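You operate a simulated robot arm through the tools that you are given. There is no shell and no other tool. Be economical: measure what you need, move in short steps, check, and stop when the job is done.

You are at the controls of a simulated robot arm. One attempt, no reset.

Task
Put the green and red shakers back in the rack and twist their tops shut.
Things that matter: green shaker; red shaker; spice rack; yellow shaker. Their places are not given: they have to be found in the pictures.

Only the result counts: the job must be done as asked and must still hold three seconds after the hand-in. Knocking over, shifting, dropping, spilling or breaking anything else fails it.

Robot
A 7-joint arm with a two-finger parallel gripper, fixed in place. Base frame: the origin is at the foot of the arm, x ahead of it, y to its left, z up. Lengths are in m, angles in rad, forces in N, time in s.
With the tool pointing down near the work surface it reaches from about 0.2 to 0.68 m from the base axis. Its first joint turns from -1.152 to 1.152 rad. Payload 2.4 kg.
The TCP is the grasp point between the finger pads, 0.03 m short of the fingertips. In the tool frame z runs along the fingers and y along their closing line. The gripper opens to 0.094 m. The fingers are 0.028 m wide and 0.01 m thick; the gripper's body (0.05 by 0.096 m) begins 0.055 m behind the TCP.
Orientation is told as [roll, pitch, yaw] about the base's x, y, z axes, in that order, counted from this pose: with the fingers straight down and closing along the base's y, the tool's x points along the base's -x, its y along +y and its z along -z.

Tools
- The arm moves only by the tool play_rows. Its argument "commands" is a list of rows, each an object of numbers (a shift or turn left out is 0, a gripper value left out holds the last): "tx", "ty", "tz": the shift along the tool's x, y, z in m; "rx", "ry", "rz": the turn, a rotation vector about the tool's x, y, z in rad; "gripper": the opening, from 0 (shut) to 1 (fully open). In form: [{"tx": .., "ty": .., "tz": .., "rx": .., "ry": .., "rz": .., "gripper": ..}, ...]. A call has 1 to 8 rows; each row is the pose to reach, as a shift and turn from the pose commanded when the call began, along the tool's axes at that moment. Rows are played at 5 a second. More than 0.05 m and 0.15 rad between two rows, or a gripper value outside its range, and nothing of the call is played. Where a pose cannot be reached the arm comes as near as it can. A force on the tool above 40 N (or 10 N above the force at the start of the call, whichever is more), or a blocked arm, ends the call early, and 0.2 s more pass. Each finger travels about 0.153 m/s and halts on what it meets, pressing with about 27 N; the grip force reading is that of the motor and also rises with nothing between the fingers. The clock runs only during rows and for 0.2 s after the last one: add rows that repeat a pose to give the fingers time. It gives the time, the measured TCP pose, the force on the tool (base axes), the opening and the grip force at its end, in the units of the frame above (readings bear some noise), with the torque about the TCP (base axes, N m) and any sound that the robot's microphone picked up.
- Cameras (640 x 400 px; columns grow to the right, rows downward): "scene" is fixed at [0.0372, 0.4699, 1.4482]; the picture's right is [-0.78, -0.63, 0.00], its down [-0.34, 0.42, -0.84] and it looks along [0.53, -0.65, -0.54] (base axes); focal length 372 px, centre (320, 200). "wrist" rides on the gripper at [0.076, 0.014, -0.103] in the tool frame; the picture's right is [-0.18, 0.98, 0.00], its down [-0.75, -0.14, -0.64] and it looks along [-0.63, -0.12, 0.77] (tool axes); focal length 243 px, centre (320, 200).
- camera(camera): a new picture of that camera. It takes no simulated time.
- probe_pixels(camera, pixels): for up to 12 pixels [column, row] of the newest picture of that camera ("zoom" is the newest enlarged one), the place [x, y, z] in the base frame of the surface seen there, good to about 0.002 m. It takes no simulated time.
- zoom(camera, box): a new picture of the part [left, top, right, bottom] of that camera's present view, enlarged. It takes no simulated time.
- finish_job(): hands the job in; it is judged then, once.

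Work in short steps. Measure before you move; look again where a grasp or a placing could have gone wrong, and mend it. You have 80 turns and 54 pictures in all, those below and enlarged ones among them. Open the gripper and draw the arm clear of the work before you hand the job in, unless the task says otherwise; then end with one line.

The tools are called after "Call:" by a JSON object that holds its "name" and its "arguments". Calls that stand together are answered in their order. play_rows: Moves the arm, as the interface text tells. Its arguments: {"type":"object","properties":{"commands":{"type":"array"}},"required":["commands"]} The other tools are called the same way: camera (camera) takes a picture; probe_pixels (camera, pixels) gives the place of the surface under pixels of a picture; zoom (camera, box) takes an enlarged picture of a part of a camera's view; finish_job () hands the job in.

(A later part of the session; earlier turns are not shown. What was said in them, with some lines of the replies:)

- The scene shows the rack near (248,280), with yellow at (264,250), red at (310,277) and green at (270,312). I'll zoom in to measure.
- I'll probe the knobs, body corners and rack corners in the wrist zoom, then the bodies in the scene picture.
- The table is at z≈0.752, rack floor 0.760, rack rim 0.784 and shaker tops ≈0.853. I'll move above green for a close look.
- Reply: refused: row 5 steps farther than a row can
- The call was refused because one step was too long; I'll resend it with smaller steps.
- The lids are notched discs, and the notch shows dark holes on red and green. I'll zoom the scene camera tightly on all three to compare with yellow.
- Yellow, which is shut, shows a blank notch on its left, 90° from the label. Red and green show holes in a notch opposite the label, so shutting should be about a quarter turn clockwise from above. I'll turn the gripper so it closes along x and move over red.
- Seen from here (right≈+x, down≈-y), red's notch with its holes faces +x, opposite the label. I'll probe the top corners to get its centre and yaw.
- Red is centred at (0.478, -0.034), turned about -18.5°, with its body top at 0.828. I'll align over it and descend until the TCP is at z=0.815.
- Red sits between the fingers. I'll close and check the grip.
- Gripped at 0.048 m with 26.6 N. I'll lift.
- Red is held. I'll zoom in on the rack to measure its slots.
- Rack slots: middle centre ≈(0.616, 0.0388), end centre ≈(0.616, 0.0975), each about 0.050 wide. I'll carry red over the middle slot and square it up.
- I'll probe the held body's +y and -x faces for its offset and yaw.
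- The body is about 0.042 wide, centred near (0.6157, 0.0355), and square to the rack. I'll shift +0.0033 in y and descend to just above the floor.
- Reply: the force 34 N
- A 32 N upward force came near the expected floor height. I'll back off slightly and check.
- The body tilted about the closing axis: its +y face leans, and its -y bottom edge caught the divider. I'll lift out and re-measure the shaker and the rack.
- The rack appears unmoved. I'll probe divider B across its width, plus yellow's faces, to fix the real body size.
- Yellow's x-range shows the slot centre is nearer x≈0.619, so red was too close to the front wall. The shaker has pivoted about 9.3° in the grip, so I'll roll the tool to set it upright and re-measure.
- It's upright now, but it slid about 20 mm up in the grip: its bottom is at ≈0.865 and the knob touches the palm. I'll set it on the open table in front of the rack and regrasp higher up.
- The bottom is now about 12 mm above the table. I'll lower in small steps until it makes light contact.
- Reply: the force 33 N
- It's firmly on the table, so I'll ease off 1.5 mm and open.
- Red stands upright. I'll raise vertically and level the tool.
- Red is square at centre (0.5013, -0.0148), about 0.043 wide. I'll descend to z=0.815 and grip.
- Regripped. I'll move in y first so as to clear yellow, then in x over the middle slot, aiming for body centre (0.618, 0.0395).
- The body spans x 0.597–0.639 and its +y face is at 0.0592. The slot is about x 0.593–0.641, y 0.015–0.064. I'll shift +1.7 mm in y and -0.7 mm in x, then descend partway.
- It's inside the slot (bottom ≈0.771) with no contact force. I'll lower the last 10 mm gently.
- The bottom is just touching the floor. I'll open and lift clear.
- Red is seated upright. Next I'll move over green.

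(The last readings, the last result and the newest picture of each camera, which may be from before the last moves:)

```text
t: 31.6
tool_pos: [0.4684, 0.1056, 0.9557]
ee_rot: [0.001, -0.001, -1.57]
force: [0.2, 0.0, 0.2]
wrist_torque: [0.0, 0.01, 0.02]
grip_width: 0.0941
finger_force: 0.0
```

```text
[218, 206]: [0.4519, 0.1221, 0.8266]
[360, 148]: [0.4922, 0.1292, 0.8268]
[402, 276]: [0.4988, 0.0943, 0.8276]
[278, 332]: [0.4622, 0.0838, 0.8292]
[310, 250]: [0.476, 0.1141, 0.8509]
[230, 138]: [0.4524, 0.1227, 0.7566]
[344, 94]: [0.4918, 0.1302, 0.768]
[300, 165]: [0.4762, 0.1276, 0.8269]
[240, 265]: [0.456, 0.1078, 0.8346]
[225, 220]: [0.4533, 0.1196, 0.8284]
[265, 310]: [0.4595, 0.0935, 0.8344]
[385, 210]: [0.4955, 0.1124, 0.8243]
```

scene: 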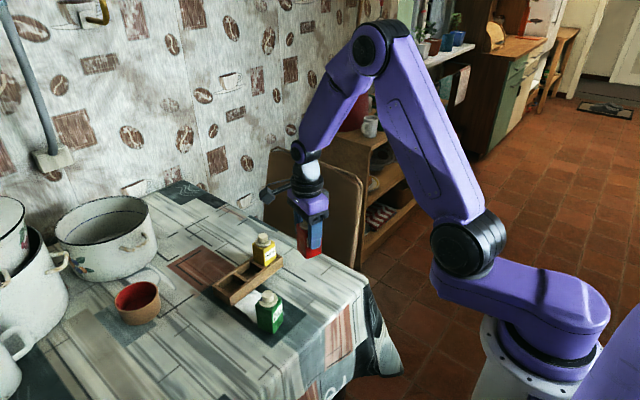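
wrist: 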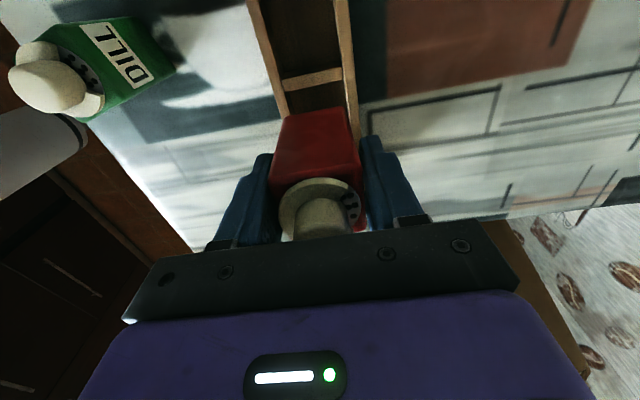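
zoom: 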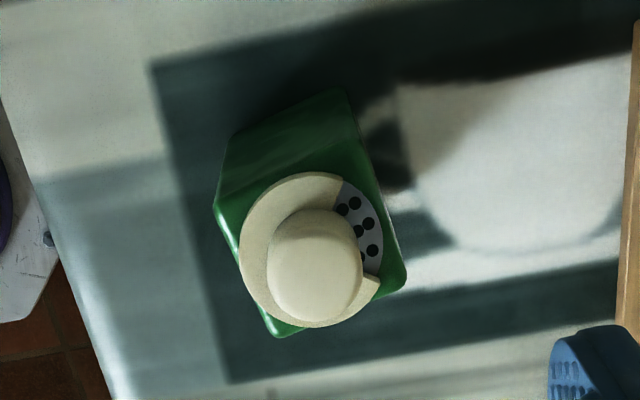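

Green is centred at (0.476, 0.107), yaw about +13°. I'll align, descend and grip.

Call:
{"name": "play_rows", "arguments": {"commands": [{"tx": 0.001, "ty": 0.004, "rz": -0.12}, {"tx": 0.0018, "ty": 0.0079, "rz": -0.227}, {"tx": 0.0018, "ty": 0.0079, "rz": -0.227, "tz": 0.04}, {"tx": 0.0018, "ty": 0.0079, "rz": -0.227, "tz": 0.08}, {"tx": 0.0018, "ty": 0.0079, "rz": -0.227, "tz": 0.12}, {"tx": 0.0018, "ty": 0.0079, "rz": -0.227, "tz": 0.141}, {"tx": 0.0018, "ty": 0.0079, "rz": -0.227, "tz": 0.141}]}}

Call:
{"name": "play_rows", "arguments": {"commands": [{"gripper": 0.2}, {"gripper": 0.2}, {"gripper": 0.2}, {"tz": -0.03}, {"tz": -0.06}, {"tz": -0.09}, {"tz": -0.09}]}}

```text
t: 33.2
tool_pos: [0.4776, 0.1087, 0.811]
ee_rot: [-0.001, -0.002, -1.344]
force: [0.2, -0.1, -0.5]
wrist_torque: [0.01, 0.02, -0.01]
grip_width: 0.0941
finger_force: 0.1
```

```text
t: 34.8
tool_pos: [0.4764, 0.1087, 0.9034]
ee_rot: [-0.001, -0.003, -1.345]
force: [-0.4, -0.4, -2.3]
wrist_torque: [-0.02, 0.0, 0.0]
grip_width: 0.0479
finger_force: 26.9
```

Green is held. I'll carry it over the end slot and square it up.

Call:
{"name": "play_rows", "arguments": {"commands": [{"tx": -0.0103, "ty": 0.034, "rz": 0.056}, {"tx": -0.0205, "ty": 0.068, "rz": 0.113}, {"tx": -0.0308, "ty": 0.102, "rz": 0.17}, {"tx": -0.041, "ty": 0.1359, "rz": 0.226}, {"tx": -0.041, "ty": 0.1359, "rz": 0.226}, {"tx": -0.041, "ty": 0.1359, "rz": 0.226, "tz": 0.02}, {"tx": -0.041, "ty": 0.1359, "rz": 0.226, "tz": 0.02}]}}

Call:
{"name": "zoom", "arguments": {"camera": "scene", "box": [195, 220, 291, 300]}}

Call:
{"name": "camera", "arguments": {"camera": "wrist"}}

```text
t: 36.4
tool_pos: [0.6181, 0.0981, 0.8839]
ee_rot: [-0.002, -0.001, -1.571]
force: [0.3, 0.3, -1.6]
wrist_torque: [-0.03, -0.03, -0.01]
grip_width: 0.048
finger_force: 26.9
```

```text
5.00 times, centred on (243, 260) of scene
```

zoom: 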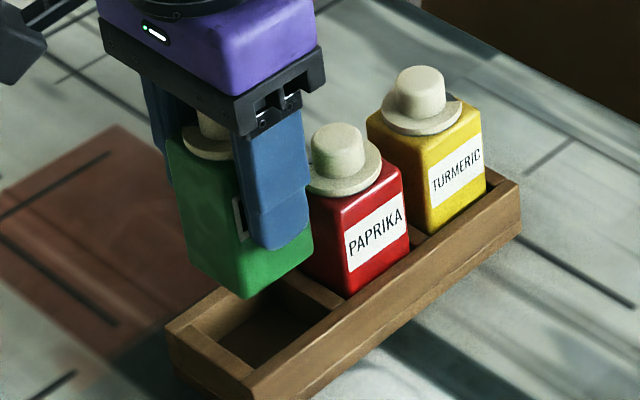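

```text
17 pictures are left
```

wrist: 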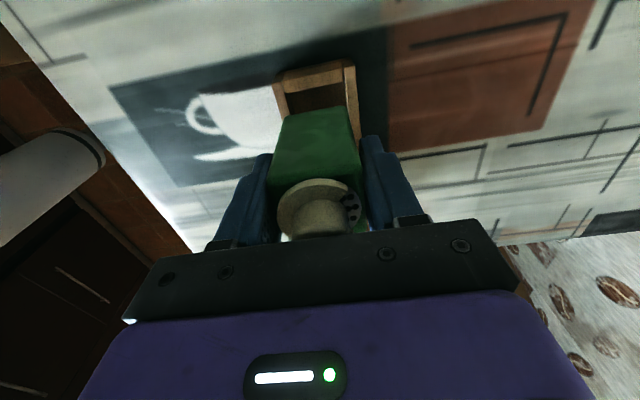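

Call:
{"name": "probe_pixels", "arguments": {"camera": "zoom", "pixels": [[185, 190], [200, 255], [225, 200], [238, 275], [215, 250], [260, 275], [290, 258], [308, 245], [225, 355], [330, 300], [312, 290], [322, 312]]}}

Call:
{"name": "probe_pixels", "arguments": {"camera": "wrist", "pixels": [[285, 130], [320, 130], [350, 130], [290, 165], [345, 165], [300, 85], [310, 88], [335, 82], [318, 86], [320, 70], [345, 85], [284, 95]]}}

```text
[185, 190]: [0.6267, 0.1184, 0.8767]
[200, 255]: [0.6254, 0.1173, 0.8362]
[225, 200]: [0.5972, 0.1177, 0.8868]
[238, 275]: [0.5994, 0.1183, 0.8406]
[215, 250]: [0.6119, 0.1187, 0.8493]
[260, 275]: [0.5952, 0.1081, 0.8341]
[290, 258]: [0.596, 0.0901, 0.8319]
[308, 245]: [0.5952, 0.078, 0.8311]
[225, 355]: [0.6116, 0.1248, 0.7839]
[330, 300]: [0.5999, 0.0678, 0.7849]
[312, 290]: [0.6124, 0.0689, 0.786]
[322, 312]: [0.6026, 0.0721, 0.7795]
```

```text
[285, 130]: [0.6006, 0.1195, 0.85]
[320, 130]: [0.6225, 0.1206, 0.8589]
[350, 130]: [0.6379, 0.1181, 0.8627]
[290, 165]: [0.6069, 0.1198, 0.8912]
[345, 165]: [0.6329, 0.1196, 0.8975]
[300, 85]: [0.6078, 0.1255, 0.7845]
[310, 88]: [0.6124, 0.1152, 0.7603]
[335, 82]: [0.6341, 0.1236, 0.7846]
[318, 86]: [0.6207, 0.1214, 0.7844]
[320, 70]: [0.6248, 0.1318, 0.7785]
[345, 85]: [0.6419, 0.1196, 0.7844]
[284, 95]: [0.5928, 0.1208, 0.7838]
```

Body y spans 0.0758–0.1188 and the slot 0.072–0.121; x is fine. A -0.7 mm nudge in y, then I'll descend into the slot.

Call:
{"name": "play_rows", "arguments": {"commands": [{"tx": -0.0007, "ty": 0.0003}, {"tx": -0.0007, "ty": 0.0003, "tz": 0.02}, {"tx": -0.0007, "ty": 0.0003, "tz": 0.034}, {"tx": -0.0007, "ty": 0.0003, "tz": 0.041}, {"tx": -0.0007, "ty": 0.0003, "tz": 0.047}, {"tx": -0.0007, "ty": 0.0003, "tz": 0.052}, {"tx": -0.0007, "ty": 0.0003, "tz": 0.052}]}}

```text
t: 38.0
tool_pos: [0.6187, 0.0984, 0.8304]
ee_rot: [0.001, -0.002, -1.572]
force: [0.6, -0.1, -1.4]
wrist_torque: [0.0, -0.02, 0.04]
grip_width: 0.0479
finger_force: 26.8
```

No contact so far. I'll lower the last 8–10 mm.

Call:
{"name": "play_rows", "arguments": {"commands": [{"tz": 0.004}, {"tz": 0.006}, {"tz": 0.008}, {"tz": 0.009}, {"tz": 0.009}]}}

```text
t: 39.2
tool_pos: [0.6184, 0.0985, 0.8203]
ee_rot: [0.0, -0.003, -1.57]
force: [-0.5, -0.1, -1.1]
wrist_torque: [-0.04, 0.0, -0.04]
grip_width: 0.048
finger_force: 27.2
```

Call:
{"name": "play_rows", "arguments": {"commands": [{"tz": 0.001}, {"tz": 0.002}, {"tz": 0.002}]}}

```text
t: 40.0
tool_pos: [0.6197, 0.0991, 0.8216]
ee_rot: [0.003, -0.002, -1.57]
force: [-9.4, -1.8, 26.2]
wrist_torque: [-0.01, 0.15, -0.02]
grip_width: 0.0483
finger_force: 27.5
```

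It's on the floor, so I'll ease up 1.5 mm, release and rise.

Call:
{"name": "play_rows", "arguments": {"commands": [{"tz": -0.0015}, {"tz": -0.0015, "gripper": 0.6}, {"tz": -0.0015, "gripper": 1.0}, {"tz": -0.0015, "gripper": 1.0}, {"tz": -0.03}, {"tz": -0.07}, {"tz": -0.09}, {"tz": -0.09}]}}

Call:
{"name": "zoom", "arguments": {"camera": "wrist", "box": [250, 60, 390, 170]}}

Call:
{"name": "zoom", "arguments": {"camera": "scene", "box": [195, 220, 291, 300]}}

```text
t: 41.8
tool_pos: [0.6168, 0.0973, 0.9085]
ee_rot: [0.001, -0.003, -1.572]
force: [-0.3, 0.2, 0.3]
wrist_torque: [0.01, 0.0, -0.01]
grip_width: 0.0941
finger_force: 0.1
```

```text
3.64 times, centred on (320, 115) of wrist
```

zoom: 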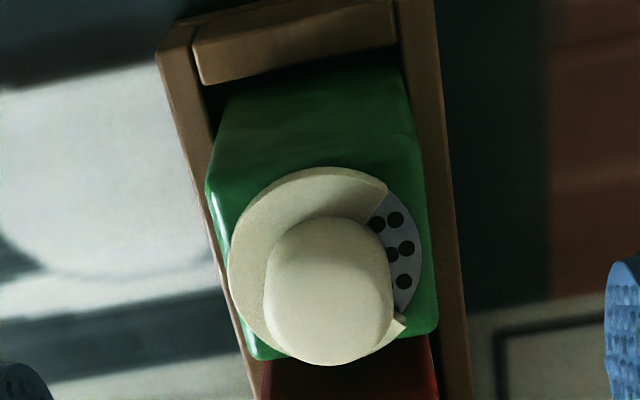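

```text
5.00 times, centred on (243, 260) of scene
```

zoom: 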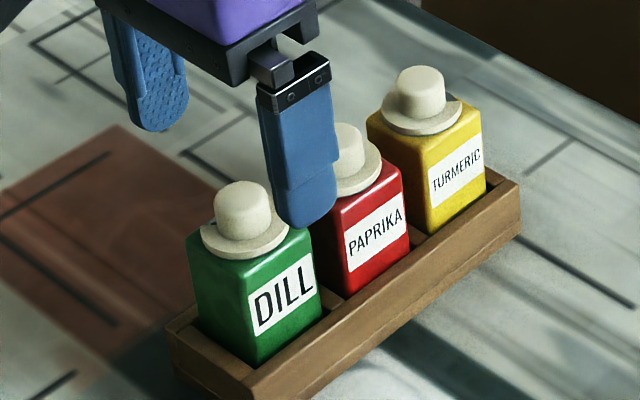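

Both are seated. I'll probe green's top corners and knob edges to find the twist axis.

Call:
{"name": "probe_pixels", "arguments": {"camera": "zoom", "pixels": [[215, 190], [418, 150], [432, 325], [255, 352], [330, 300], [280, 300], [378, 300], [330, 340], [330, 262], [231, 260], [422, 240], [330, 170]]}}

```text
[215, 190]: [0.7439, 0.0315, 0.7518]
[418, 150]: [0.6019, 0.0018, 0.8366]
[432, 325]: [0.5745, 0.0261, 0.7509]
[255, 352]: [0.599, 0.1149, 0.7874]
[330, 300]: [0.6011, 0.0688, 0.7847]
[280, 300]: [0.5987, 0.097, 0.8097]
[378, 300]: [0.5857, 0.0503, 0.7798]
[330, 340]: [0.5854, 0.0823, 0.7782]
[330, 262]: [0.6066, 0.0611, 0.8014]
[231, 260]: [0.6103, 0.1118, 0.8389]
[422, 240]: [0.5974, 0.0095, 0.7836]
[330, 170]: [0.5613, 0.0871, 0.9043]
```

That probed the scene zoom by mistake, since it was the newer one. I'll probe the wrist view at the equivalent pixels.

Call:
{"name": "probe_pixels", "arguments": {"camera": "wrist", "pixels": [[291.8, 112.8], [346, 102], [350, 148.5], [302.5, 156], [322.7, 142.5], [308, 142.5], [337, 142.5], [322.7, 155], [322.7, 134], [296, 131.5], [347, 127.4], [322.7, 107]]}}

```text
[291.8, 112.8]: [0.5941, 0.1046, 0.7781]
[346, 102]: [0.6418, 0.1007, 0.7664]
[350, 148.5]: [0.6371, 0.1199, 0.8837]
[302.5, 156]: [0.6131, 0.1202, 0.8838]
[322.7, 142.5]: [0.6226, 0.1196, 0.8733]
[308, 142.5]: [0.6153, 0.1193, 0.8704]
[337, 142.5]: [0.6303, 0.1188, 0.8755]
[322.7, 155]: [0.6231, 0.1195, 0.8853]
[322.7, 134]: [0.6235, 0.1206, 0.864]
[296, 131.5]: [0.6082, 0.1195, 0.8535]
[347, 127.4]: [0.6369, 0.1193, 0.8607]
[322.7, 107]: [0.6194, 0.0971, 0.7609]
```

Call:
{"name": "zoom", "arguments": {"camera": "wrist", "box": [250, 60, 390, 170]}}

Call:
{"name": "probe_pixels", "arguments": {"camera": "zoom", "pixels": [[216, 192], [417, 154], [430, 322], [256, 350], [330, 300], [275, 300], [382, 300], [330, 350], [330, 255], [233, 260], [418, 245], [330, 172]]}}

```text
3.64 times, centred on (320, 115) of wrist
```

zoom: 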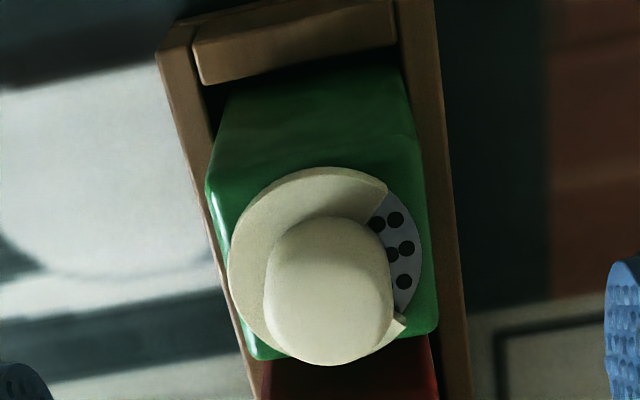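

```text
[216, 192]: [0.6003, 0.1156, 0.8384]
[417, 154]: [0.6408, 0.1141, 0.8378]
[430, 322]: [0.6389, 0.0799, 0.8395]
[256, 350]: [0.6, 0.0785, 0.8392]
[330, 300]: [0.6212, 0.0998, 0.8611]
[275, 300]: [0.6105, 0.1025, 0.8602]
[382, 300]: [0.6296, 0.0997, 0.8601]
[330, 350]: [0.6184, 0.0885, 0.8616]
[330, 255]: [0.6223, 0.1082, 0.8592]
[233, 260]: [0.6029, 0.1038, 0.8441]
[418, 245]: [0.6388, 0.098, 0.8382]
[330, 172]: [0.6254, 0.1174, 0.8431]
```

Twist axis ≈(0.620, 0.0975), knob z 0.844–0.861. I'll unwind the wrist to yaw≈0 above green with the fingers at 0.052 m, so I can then turn clockwise (+rz).

Call:
{"name": "play_rows", "arguments": {"commands": [{"ty": 0.0032, "rz": -0.14, "gripper": 0.55}, {"ty": 0.0032, "rz": -0.28}, {"ty": 0.0032, "rz": -0.42}, {"ty": 0.0032, "rz": -0.56}, {"ty": 0.0032, "rz": -0.7}, {"ty": 0.0032, "rz": -0.84}, {"ty": 0.0032, "rz": -0.98}, {"ty": 0.0032, "rz": -1.12}]}}

Call:
{"name": "play_rows", "arguments": {"commands": [{"rz": -0.14}, {"rz": -0.28}, {"rz": -0.42}, {"rz": -0.45}, {"rz": -0.45}]}}

```text
t: 43.6
tool_pos: [0.6225, 0.0985, 0.9089]
ee_rot: [-0.002, -0.002, -0.446]
force: [-0.1, 0.3, 0.4]
wrist_torque: [-0.01, 0.0, -0.02]
grip_width: 0.0515
finger_force: 0.0
```

```text
t: 44.8
tool_pos: [0.6216, 0.0975, 0.9089]
ee_rot: [-0.002, 0.002, 0.003]
force: [0.3, -0.5, -0.6]
wrist_torque: [-0.02, 0.03, -0.02]
grip_width: 0.0516
finger_force: 0.1
```

Aligned. I'll descend so the tips are at about 0.847 and grip the knob.

Call:
{"name": "play_rows", "arguments": {"commands": [{"tx": 0.0005, "tz": 0.015}, {"tx": 0.0005, "tz": 0.025}, {"tx": 0.0005, "tz": 0.032}, {"tx": 0.0005, "tz": 0.032}, {"tx": 0.0005, "tz": 0.032, "gripper": 0.1}, {"tx": 0.0005, "tz": 0.032, "gripper": 0.1}]}}

Call:
{"name": "zoom", "arguments": {"camera": "scene", "box": [195, 210, 291, 290]}}

```text
t: 46.2
tool_pos: [0.6207, 0.0968, 0.8773]
ee_rot: [-0.002, 0.0, -0.001]
force: [-0.1, -1.7, -0.6]
wrist_torque: [-0.04, 0.01, -0.03]
grip_width: 0.0236
finger_force: 27.4
```

```text
5.00 times, centred on (243, 250) of scene
```

zoom: 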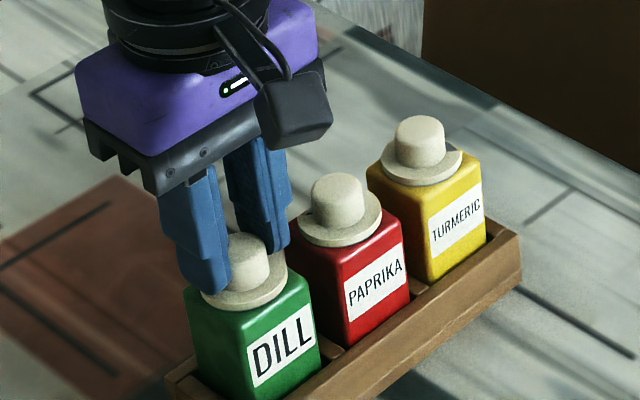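

The knob is gripped at 0.0236 m. I'll turn a little clockwise and watch the torque.

Call:
{"name": "play_rows", "arguments": {"commands": [{"rz": 0.1}, {"rz": 0.2}, {"rz": 0.3}, {"rz": 0.4}]}}

```text
t: 47.2
tool_pos: [0.6222, 0.0975, 0.8774]
ee_rot: [-0.003, 0.001, -0.403]
force: [-7.1, -4.8, 9.0]
wrist_torque: [-0.24, 0.4, 0.03]
grip_width: 0.0236
finger_force: 27.3
```

Call:
{"name": "zoom", "arguments": {"camera": "scene", "box": [205, 235, 277, 295]}}

```text
6.67 times, centred on (241, 265) of scene
```

zoom: 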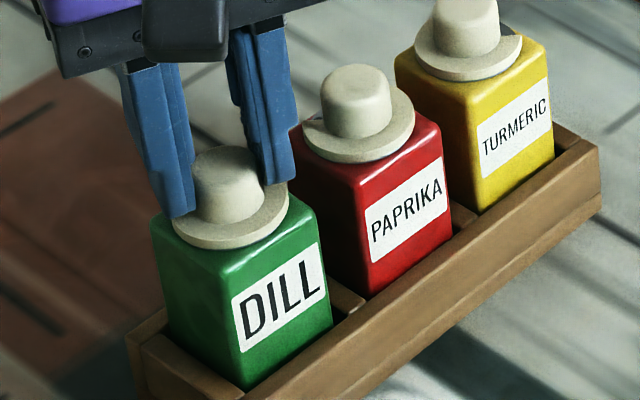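

The body stays put, with moderate side forces. I'll keep turning.

Call:
{"name": "play_rows", "arguments": {"commands": [{"rz": 0.1}, {"rz": 0.2}, {"rz": 0.3}, {"rz": 0.4}]}}

```text
t: 48.2
tool_pos: [0.6226, 0.0982, 0.8772]
ee_rot: [-0.002, 0.0, -0.803]
force: [-11.0, -10.6, 18.2]
wrist_torque: [-0.65, 0.55, 0.06]
grip_width: 0.0239
finger_force: 27.2
```

Forces are building, so I'll look before going on.

Call:
{"name": "zoom", "arguments": {"camera": "scene", "box": [205, 235, 277, 295]}}

```text
6.67 times, centred on (241, 265) of scene
```

zoom: 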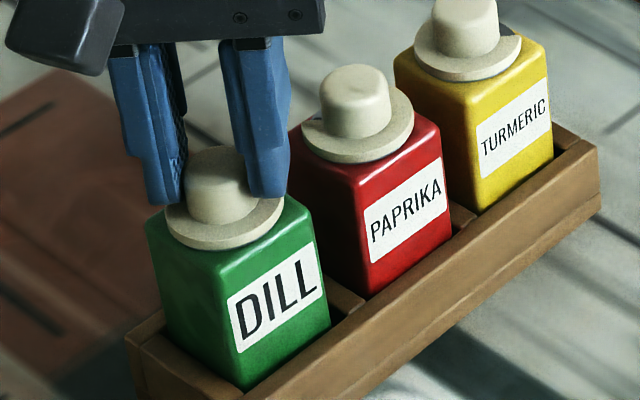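

The shaker is tilting slightly in its loose slot. I'll release to relieve the force, then check the shaker and lid.

Call:
{"name": "play_rows", "arguments": {"commands": [{"gripper": 0.5}, {"gripper": 0.5}, {"tz": -0.025}, {"tz": -0.025}]}}

Call:
{"name": "camera", "arguments": {"camera": "wrist"}}

```text
t: 49.2
tool_pos: [0.622, 0.0983, 0.9035]
ee_rot: [-0.002, -0.001, -0.8]
force: [1.0, 0.3, 0.6]
wrist_torque: [-0.01, -0.03, -0.01]
grip_width: 0.0469
finger_force: 0.0
```

```text
10 pictures are left
```

wrist: 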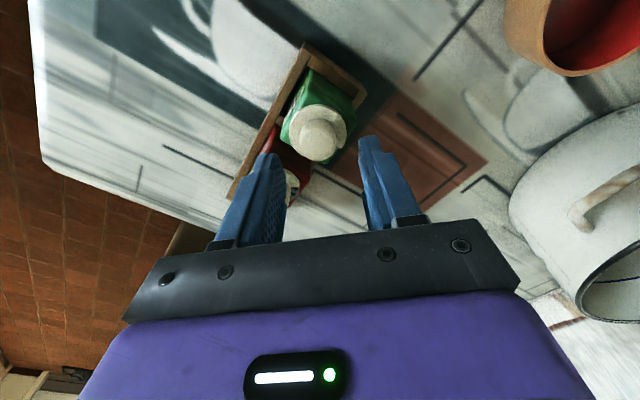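

I'll probe the knob top and disc to re-centre.

Call:
{"name": "probe_pixels", "arguments": {"camera": "wrist", "pixels": [[305, 145], [312, 145], [320, 145], [328, 145], [333, 145], [320, 135], [320, 153], [320, 158], [290, 125], [344, 130], [318, 108], [283, 137]]}}

```text
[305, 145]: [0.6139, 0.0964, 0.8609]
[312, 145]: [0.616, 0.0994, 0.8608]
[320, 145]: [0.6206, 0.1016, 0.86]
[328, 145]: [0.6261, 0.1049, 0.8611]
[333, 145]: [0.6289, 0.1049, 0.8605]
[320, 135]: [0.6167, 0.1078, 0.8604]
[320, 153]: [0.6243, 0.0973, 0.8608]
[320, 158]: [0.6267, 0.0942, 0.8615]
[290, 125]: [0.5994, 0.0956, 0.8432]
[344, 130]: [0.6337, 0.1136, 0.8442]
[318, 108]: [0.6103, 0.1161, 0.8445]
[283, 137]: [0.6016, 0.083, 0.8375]
```

The knob is level, and the force pattern suggests its axis is about 2 mm less in x than the TCP. I'll re-centre, regrip and continue clockwise.

Call:
{"name": "play_rows", "arguments": {"commands": [{"tx": 0.0018, "ty": -0.0011}, {"tx": 0.0018, "ty": -0.0011, "tz": 0.015}, {"tx": 0.0018, "ty": -0.0011, "tz": 0.025}, {"tx": 0.0018, "ty": -0.0011, "tz": 0.025}, {"tx": 0.0018, "ty": -0.0011, "tz": 0.025, "gripper": 0.1}, {"tx": 0.0018, "ty": -0.0011, "tz": 0.025, "gripper": 0.1}]}}

Call:
{"name": "play_rows", "arguments": {"commands": [{"rz": 0.1}, {"rz": 0.2}, {"rz": 0.3}, {"rz": 0.4}]}}

```text
t: 50.6
tool_pos: [0.6202, 0.0987, 0.8777]
ee_rot: [-0.001, -0.001, -0.802]
force: [0.5, -0.3, 0.0]
wrist_torque: [-0.04, -0.03, 0.01]
grip_width: 0.0237
finger_force: 27.1
```

```text
t: 51.6
tool_pos: [0.62, 0.0989, 0.8766]
ee_rot: [-0.002, -0.003, -1.202]
force: [-3.2, -2.8, 1.8]
wrist_torque: [-0.23, 0.15, 0.01]
grip_width: 0.0236
finger_force: 26.4
```

Forces are much smaller now. I'll continue clockwise past a quarter turn while watching torque and sound.

Call:
{"name": "play_rows", "arguments": {"commands": [{"rz": 0.1}, {"rz": 0.2}, {"rz": 0.3}, {"rz": 0.37}]}}

Call:
{"name": "play_rows", "arguments": {"commands": [{"rz": 0.05}, {"rz": 0.1}]}}

```text
t: 52.6
tool_pos: [0.6203, 0.0989, 0.8752]
ee_rot: [0.0, -0.001, -1.572]
force: [-4.9, -6.0, 5.0]
wrist_torque: [-0.34, 0.34, 0.04]
grip_width: 0.0235
finger_force: 27.0
```

```text
t: 53.2
tool_pos: [0.6197, 0.1001, 0.8771]
ee_rot: [0.0, -0.002, -1.669]
force: [-2.4, -4.1, 1.5]
wrist_torque: [-0.27, 0.24, 0.17]
grip_width: 0.0238
finger_force: 27.4
```

Torque about z rose to 0.17 after 1.67 rad in total, which may be the end stop. I'll release, rise and inspect.

Call:
{"name": "play_rows", "arguments": {"commands": [{"gripper": 0.5}, {"gripper": 0.5}, {"tz": -0.03}, {"tz": -0.05}, {"tz": -0.05}]}}

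Call:
{"name": "zoom", "arguments": {"camera": "wrist", "box": [260, 60, 390, 170]}}

```text
t: 54.4
tool_pos: [0.6187, 0.0992, 0.9266]
ee_rot: [-0.001, -0.001, -1.669]
force: [-0.5, -0.6, -0.1]
wrist_torque: [-0.01, -0.01, 0.0]
grip_width: 0.0468
finger_force: 0.0
```

```text
3.64 times, centred on (325, 115) of wrist
```

zoom: 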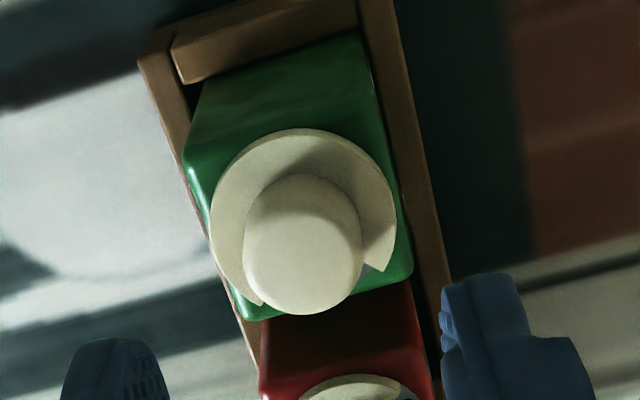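

Green's notch now faces -y, a quarter turn from the holes and matching yellow. Next I'll move over red and measure its knob.

Call:
{"name": "play_rows", "arguments": {"commands": [{"tx": -0.0294, "ty": 0.0029}, {"tx": -0.0587, "ty": 0.0058, "rz": -0.098}, {"tx": -0.0587, "ty": 0.0058, "rz": -0.098}]}}

Call:
{"name": "zoom", "arguments": {"camera": "wrist", "box": [260, 60, 390, 170]}}

```text
t: 55.2
tool_pos: [0.6179, 0.0397, 0.9252]
ee_rot: [0.001, -0.001, -1.571]
force: [-0.3, -0.4, 0.3]
wrist_torque: [0.01, 0.03, -0.01]
grip_width: 0.0471
finger_force: 0.1
```

```text
3.64 times, centred on (325, 115) of wrist
```

zoom: 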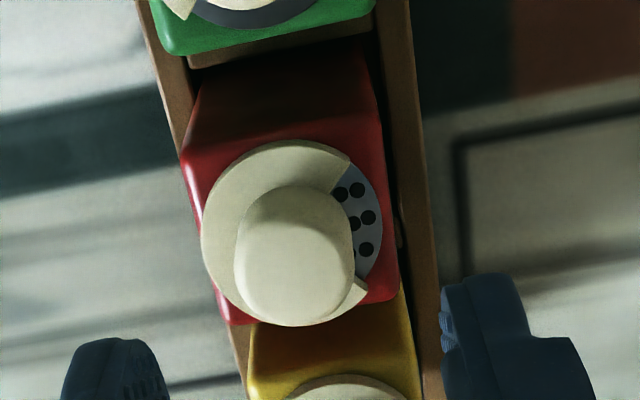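

Green's notch now shows blank grey, so it's shut. I'll probe red's top corners and knob.

Call:
{"name": "probe_pixels", "arguments": {"camera": "zoom", "pixels": [[190, 158], [380, 128], [394, 294], [226, 318], [205, 235], [378, 215], [290, 143], [245, 265], [345, 265], [295, 312], [297, 222], [225, 90]]}}

```text
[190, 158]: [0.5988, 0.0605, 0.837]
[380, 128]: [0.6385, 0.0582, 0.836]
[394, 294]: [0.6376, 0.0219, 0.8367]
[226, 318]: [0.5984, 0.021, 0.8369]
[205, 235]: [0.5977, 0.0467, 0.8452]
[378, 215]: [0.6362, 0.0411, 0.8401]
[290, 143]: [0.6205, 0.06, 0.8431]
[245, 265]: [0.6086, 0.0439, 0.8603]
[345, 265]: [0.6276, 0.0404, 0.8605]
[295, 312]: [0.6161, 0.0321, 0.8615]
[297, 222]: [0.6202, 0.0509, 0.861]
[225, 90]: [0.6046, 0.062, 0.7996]
```

Red's axis is ≈(0.618, 0.041). I'll unwind to yaw 0 above it.

Call:
{"name": "play_rows", "arguments": {"commands": [{"tx": 0.0013, "rz": -0.14}, {"tx": 0.0013, "rz": -0.28}, {"tx": 0.0013, "rz": -0.42}, {"tx": 0.0013, "rz": -0.56}, {"tx": 0.0013, "rz": -0.7}, {"tx": 0.0013, "rz": -0.84}, {"tx": 0.0013, "rz": -0.98}, {"tx": 0.0013, "rz": -1.12}]}}

Call:
{"name": "play_rows", "arguments": {"commands": [{"rz": -0.14}, {"rz": -0.28}, {"rz": -0.42}, {"rz": -0.451}, {"rz": -0.451}, {"rz": -0.451}]}}

```text
t: 57.0
tool_pos: [0.6197, 0.0415, 0.9268]
ee_rot: [-0.002, -0.001, -0.449]
force: [-0.5, 0.5, 0.2]
wrist_torque: [0.03, -0.01, -0.03]
grip_width: 0.0472
finger_force: 0.1
```

```text
t: 58.4
tool_pos: [0.6188, 0.041, 0.9279]
ee_rot: [-0.002, 0.001, 0.0]
force: [-0.4, -0.8, 0.9]
wrist_torque: [0.03, -0.03, 0.01]
grip_width: 0.0471
finger_force: 0.0
```

Call:
{"name": "play_rows", "arguments": {"commands": [{"tx": 0.0007, "tz": 0.02}, {"tx": 0.0007, "tz": 0.035}, {"tx": 0.0007, "tz": 0.045}, {"tx": 0.0007, "tz": 0.05}, {"tx": 0.0007, "tz": 0.05}, {"tx": 0.0007, "tz": 0.05, "gripper": 0.1}, {"tx": 0.0007, "tz": 0.05, "gripper": 0.1}]}}

Call:
{"name": "play_rows", "arguments": {"commands": [{"rz": 0.1}, {"rz": 0.2}, {"rz": 0.3}, {"rz": 0.4}]}}

```text
t: 60.0
tool_pos: [0.6185, 0.0394, 0.877]
ee_rot: [-0.002, 0.001, -0.002]
force: [0.6, -0.6, 0.6]
wrist_torque: [0.0, -0.03, 0.03]
grip_width: 0.0236
finger_force: 27.2
```

```text
t: 61.0
tool_pos: [0.6188, 0.0404, 0.8767]
ee_rot: [-0.001, -0.002, -0.402]
force: [-1.1, -1.3, 2.8]
wrist_torque: [-0.1, 0.09, 0.0]
grip_width: 0.0235
finger_force: 26.7
```

Red's knob is gripped and the forces are low. I'll continue clockwise.

Call:
{"name": "play_rows", "arguments": {"commands": [{"rz": 0.1}, {"rz": 0.2}, {"rz": 0.3}, {"rz": 0.4}]}}

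Call:
{"name": "play_rows", "arguments": {"commands": [{"rz": 0.1}, {"rz": 0.2}, {"rz": 0.3}, {"rz": 0.4}]}}

Call:
{"name": "play_rows", "arguments": {"commands": [{"rz": 0.1}, {"rz": 0.2}, {"rz": 0.3}, {"rz": 0.37}]}}

Call:
{"name": "play_rows", "arguments": {"commands": [{"rz": 0.05}, {"rz": 0.1}]}}

```text
t: 62.0
tool_pos: [0.6195, 0.041, 0.8775]
ee_rot: [-0.001, -0.002, -0.804]
force: [0.1, -1.4, 0.2]
wrist_torque: [-0.15, -0.04, -0.04]
grip_width: 0.0234
finger_force: 26.7
```

```text
t: 63.0
tool_pos: [0.6197, 0.0408, 0.8777]
ee_rot: [-0.002, -0.001, -1.203]
force: [-1.1, -5.9, -0.8]
wrist_torque: [-0.55, 0.11, 0.03]
grip_width: 0.0237
finger_force: 27.0
```

```text
t: 64.0
tool_pos: [0.618, 0.0408, 0.8774]
ee_rot: [0.0, -0.002, -1.572]
force: [-1.9, -7.2, 1.8]
wrist_torque: [-0.6, 0.2, 0.22]
grip_width: 0.0236
finger_force: 26.8
```

```text
t: 64.6
tool_pos: [0.6195, 0.0417, 0.8778]
ee_rot: [-0.001, -0.002, -1.672]
force: [-1.8, -5.8, -0.6]
wrist_torque: [-0.48, 0.23, 0.18]
grip_width: 0.0235
finger_force: 27.0
```

The end stop was felt again (0.2 N·m). I'll release, rise, and back off toward +y so the camera can see the notches.

Call:
{"name": "play_rows", "arguments": {"commands": [{"gripper": 0.5}, {"gripper": 0.5}, {"tz": -0.03}, {"tz": -0.06}, {"tz": -0.09}, {"tz": -0.12}, {"tz": -0.12}]}}

Call:
{"name": "camera", "arguments": {"camera": "wrist"}}

Call:
{"name": "zoom", "arguments": {"camera": "scene", "box": [195, 220, 291, 300]}}

```text
t: 66.2
tool_pos: [0.6192, 0.0413, 0.9976]
ee_rot: [0.001, -0.002, -1.671]
force: [-0.3, -0.3, -0.3]
wrist_torque: [-0.01, -0.03, 0.02]
grip_width: 0.0472
finger_force: 0.1
```

```text
7 pictures are left
```

wrist: 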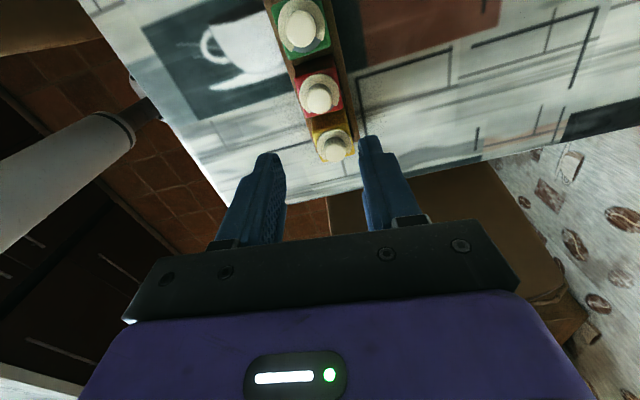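

```text
5.00 times, centred on (243, 260) of scene
```

zoom: 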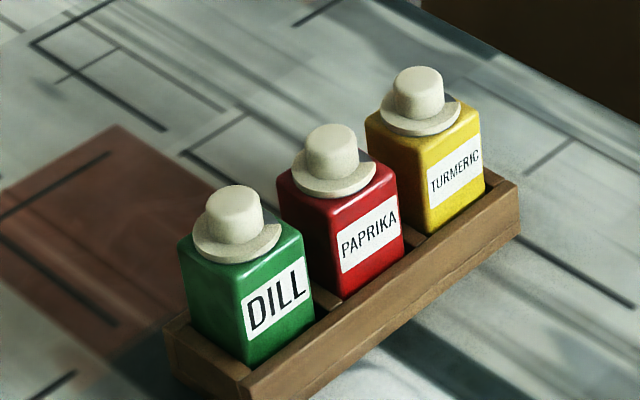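

All three lids look alike. A close zoom on the lids will confirm, and I'll probe for uprightness.

Call:
{"name": "zoom", "arguments": {"camera": "wrist", "box": [260, 0, 380, 170]}}

Call:
{"name": "zoom", "arguments": {"camera": "scene", "box": [219, 230, 291, 280]}}

Call:
{"name": "probe_pixels", "arguments": {"camera": "zoom", "pixels": [[75, 290], [75, 370], [145, 320], [145, 380], [245, 190], [245, 230], [315, 220], [315, 260], [120, 275], [290, 170], [500, 130], [230, 170]]}}

```text
2.35 times, centred on (320, 85) of wrist
```

zoom: 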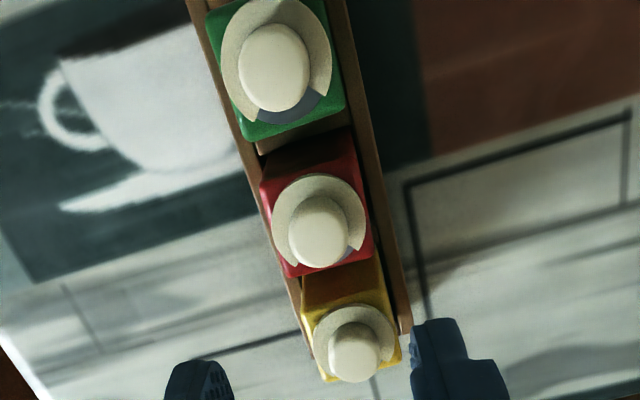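

```text
8.00 times, centred on (255, 255) of scene
```

zoom: 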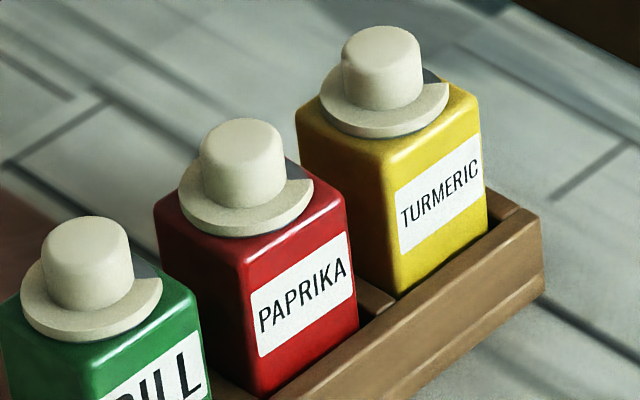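

```text
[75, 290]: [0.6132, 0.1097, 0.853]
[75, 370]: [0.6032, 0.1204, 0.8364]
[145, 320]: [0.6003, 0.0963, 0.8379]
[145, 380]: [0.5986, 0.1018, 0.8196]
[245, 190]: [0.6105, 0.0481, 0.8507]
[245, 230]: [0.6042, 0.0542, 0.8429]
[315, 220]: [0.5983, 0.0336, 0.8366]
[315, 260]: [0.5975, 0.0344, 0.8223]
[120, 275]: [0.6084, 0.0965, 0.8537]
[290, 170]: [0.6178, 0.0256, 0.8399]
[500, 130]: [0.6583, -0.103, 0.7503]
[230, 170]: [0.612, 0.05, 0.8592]
```

Both lids match yellow (blank grey notches facing -y) and both tops are level at about 0.837. I'll open the gripper and draw clear.

Call:
{"name": "play_rows", "arguments": {"commands": [{"tz": -0.04}, {"tz": -0.08, "gripper": 1.0}, {"tz": -0.12}, {"tz": -0.12, "ty": -0.04}, {"tz": -0.12, "ty": -0.08}, {"tz": -0.12, "ty": -0.12}, {"tz": -0.12, "ty": -0.12}]}}

Call:
{"name": "zoom", "arguments": {"camera": "scene", "box": [185, 210, 313, 310]}}

```text
t: 67.8
tool_pos: [0.5007, 0.0545, 1.1165]
ee_rot: [0.0, -0.002, -1.672]
force: [0.3, 0.8, -0.5]
wrist_torque: [0.01, 0.03, 0.03]
grip_width: 0.0939
finger_force: 0.0
```

```text
4.00 times, centred on (249, 260) of scene
```

zoom: 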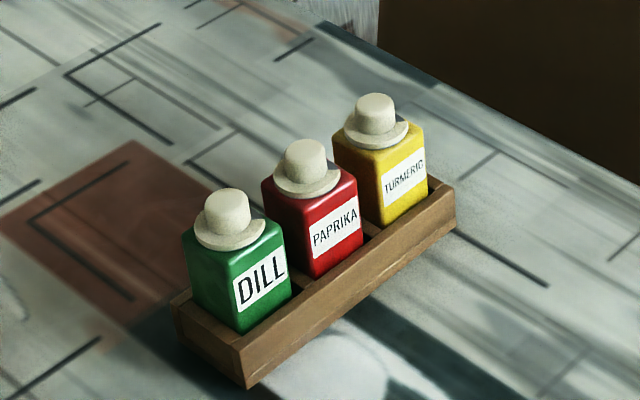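

The picture shows all three shakers upright in the rack with the lids shut, and the arm is clear. I'll hand in.

Call:
{"name": "finish_job", "arguments": {}}

```text
The job is handed in.
```

The green and red shakers are back in the rack with their tops twisted shut, the gripper is open and the arm is clear; the job is handed in.
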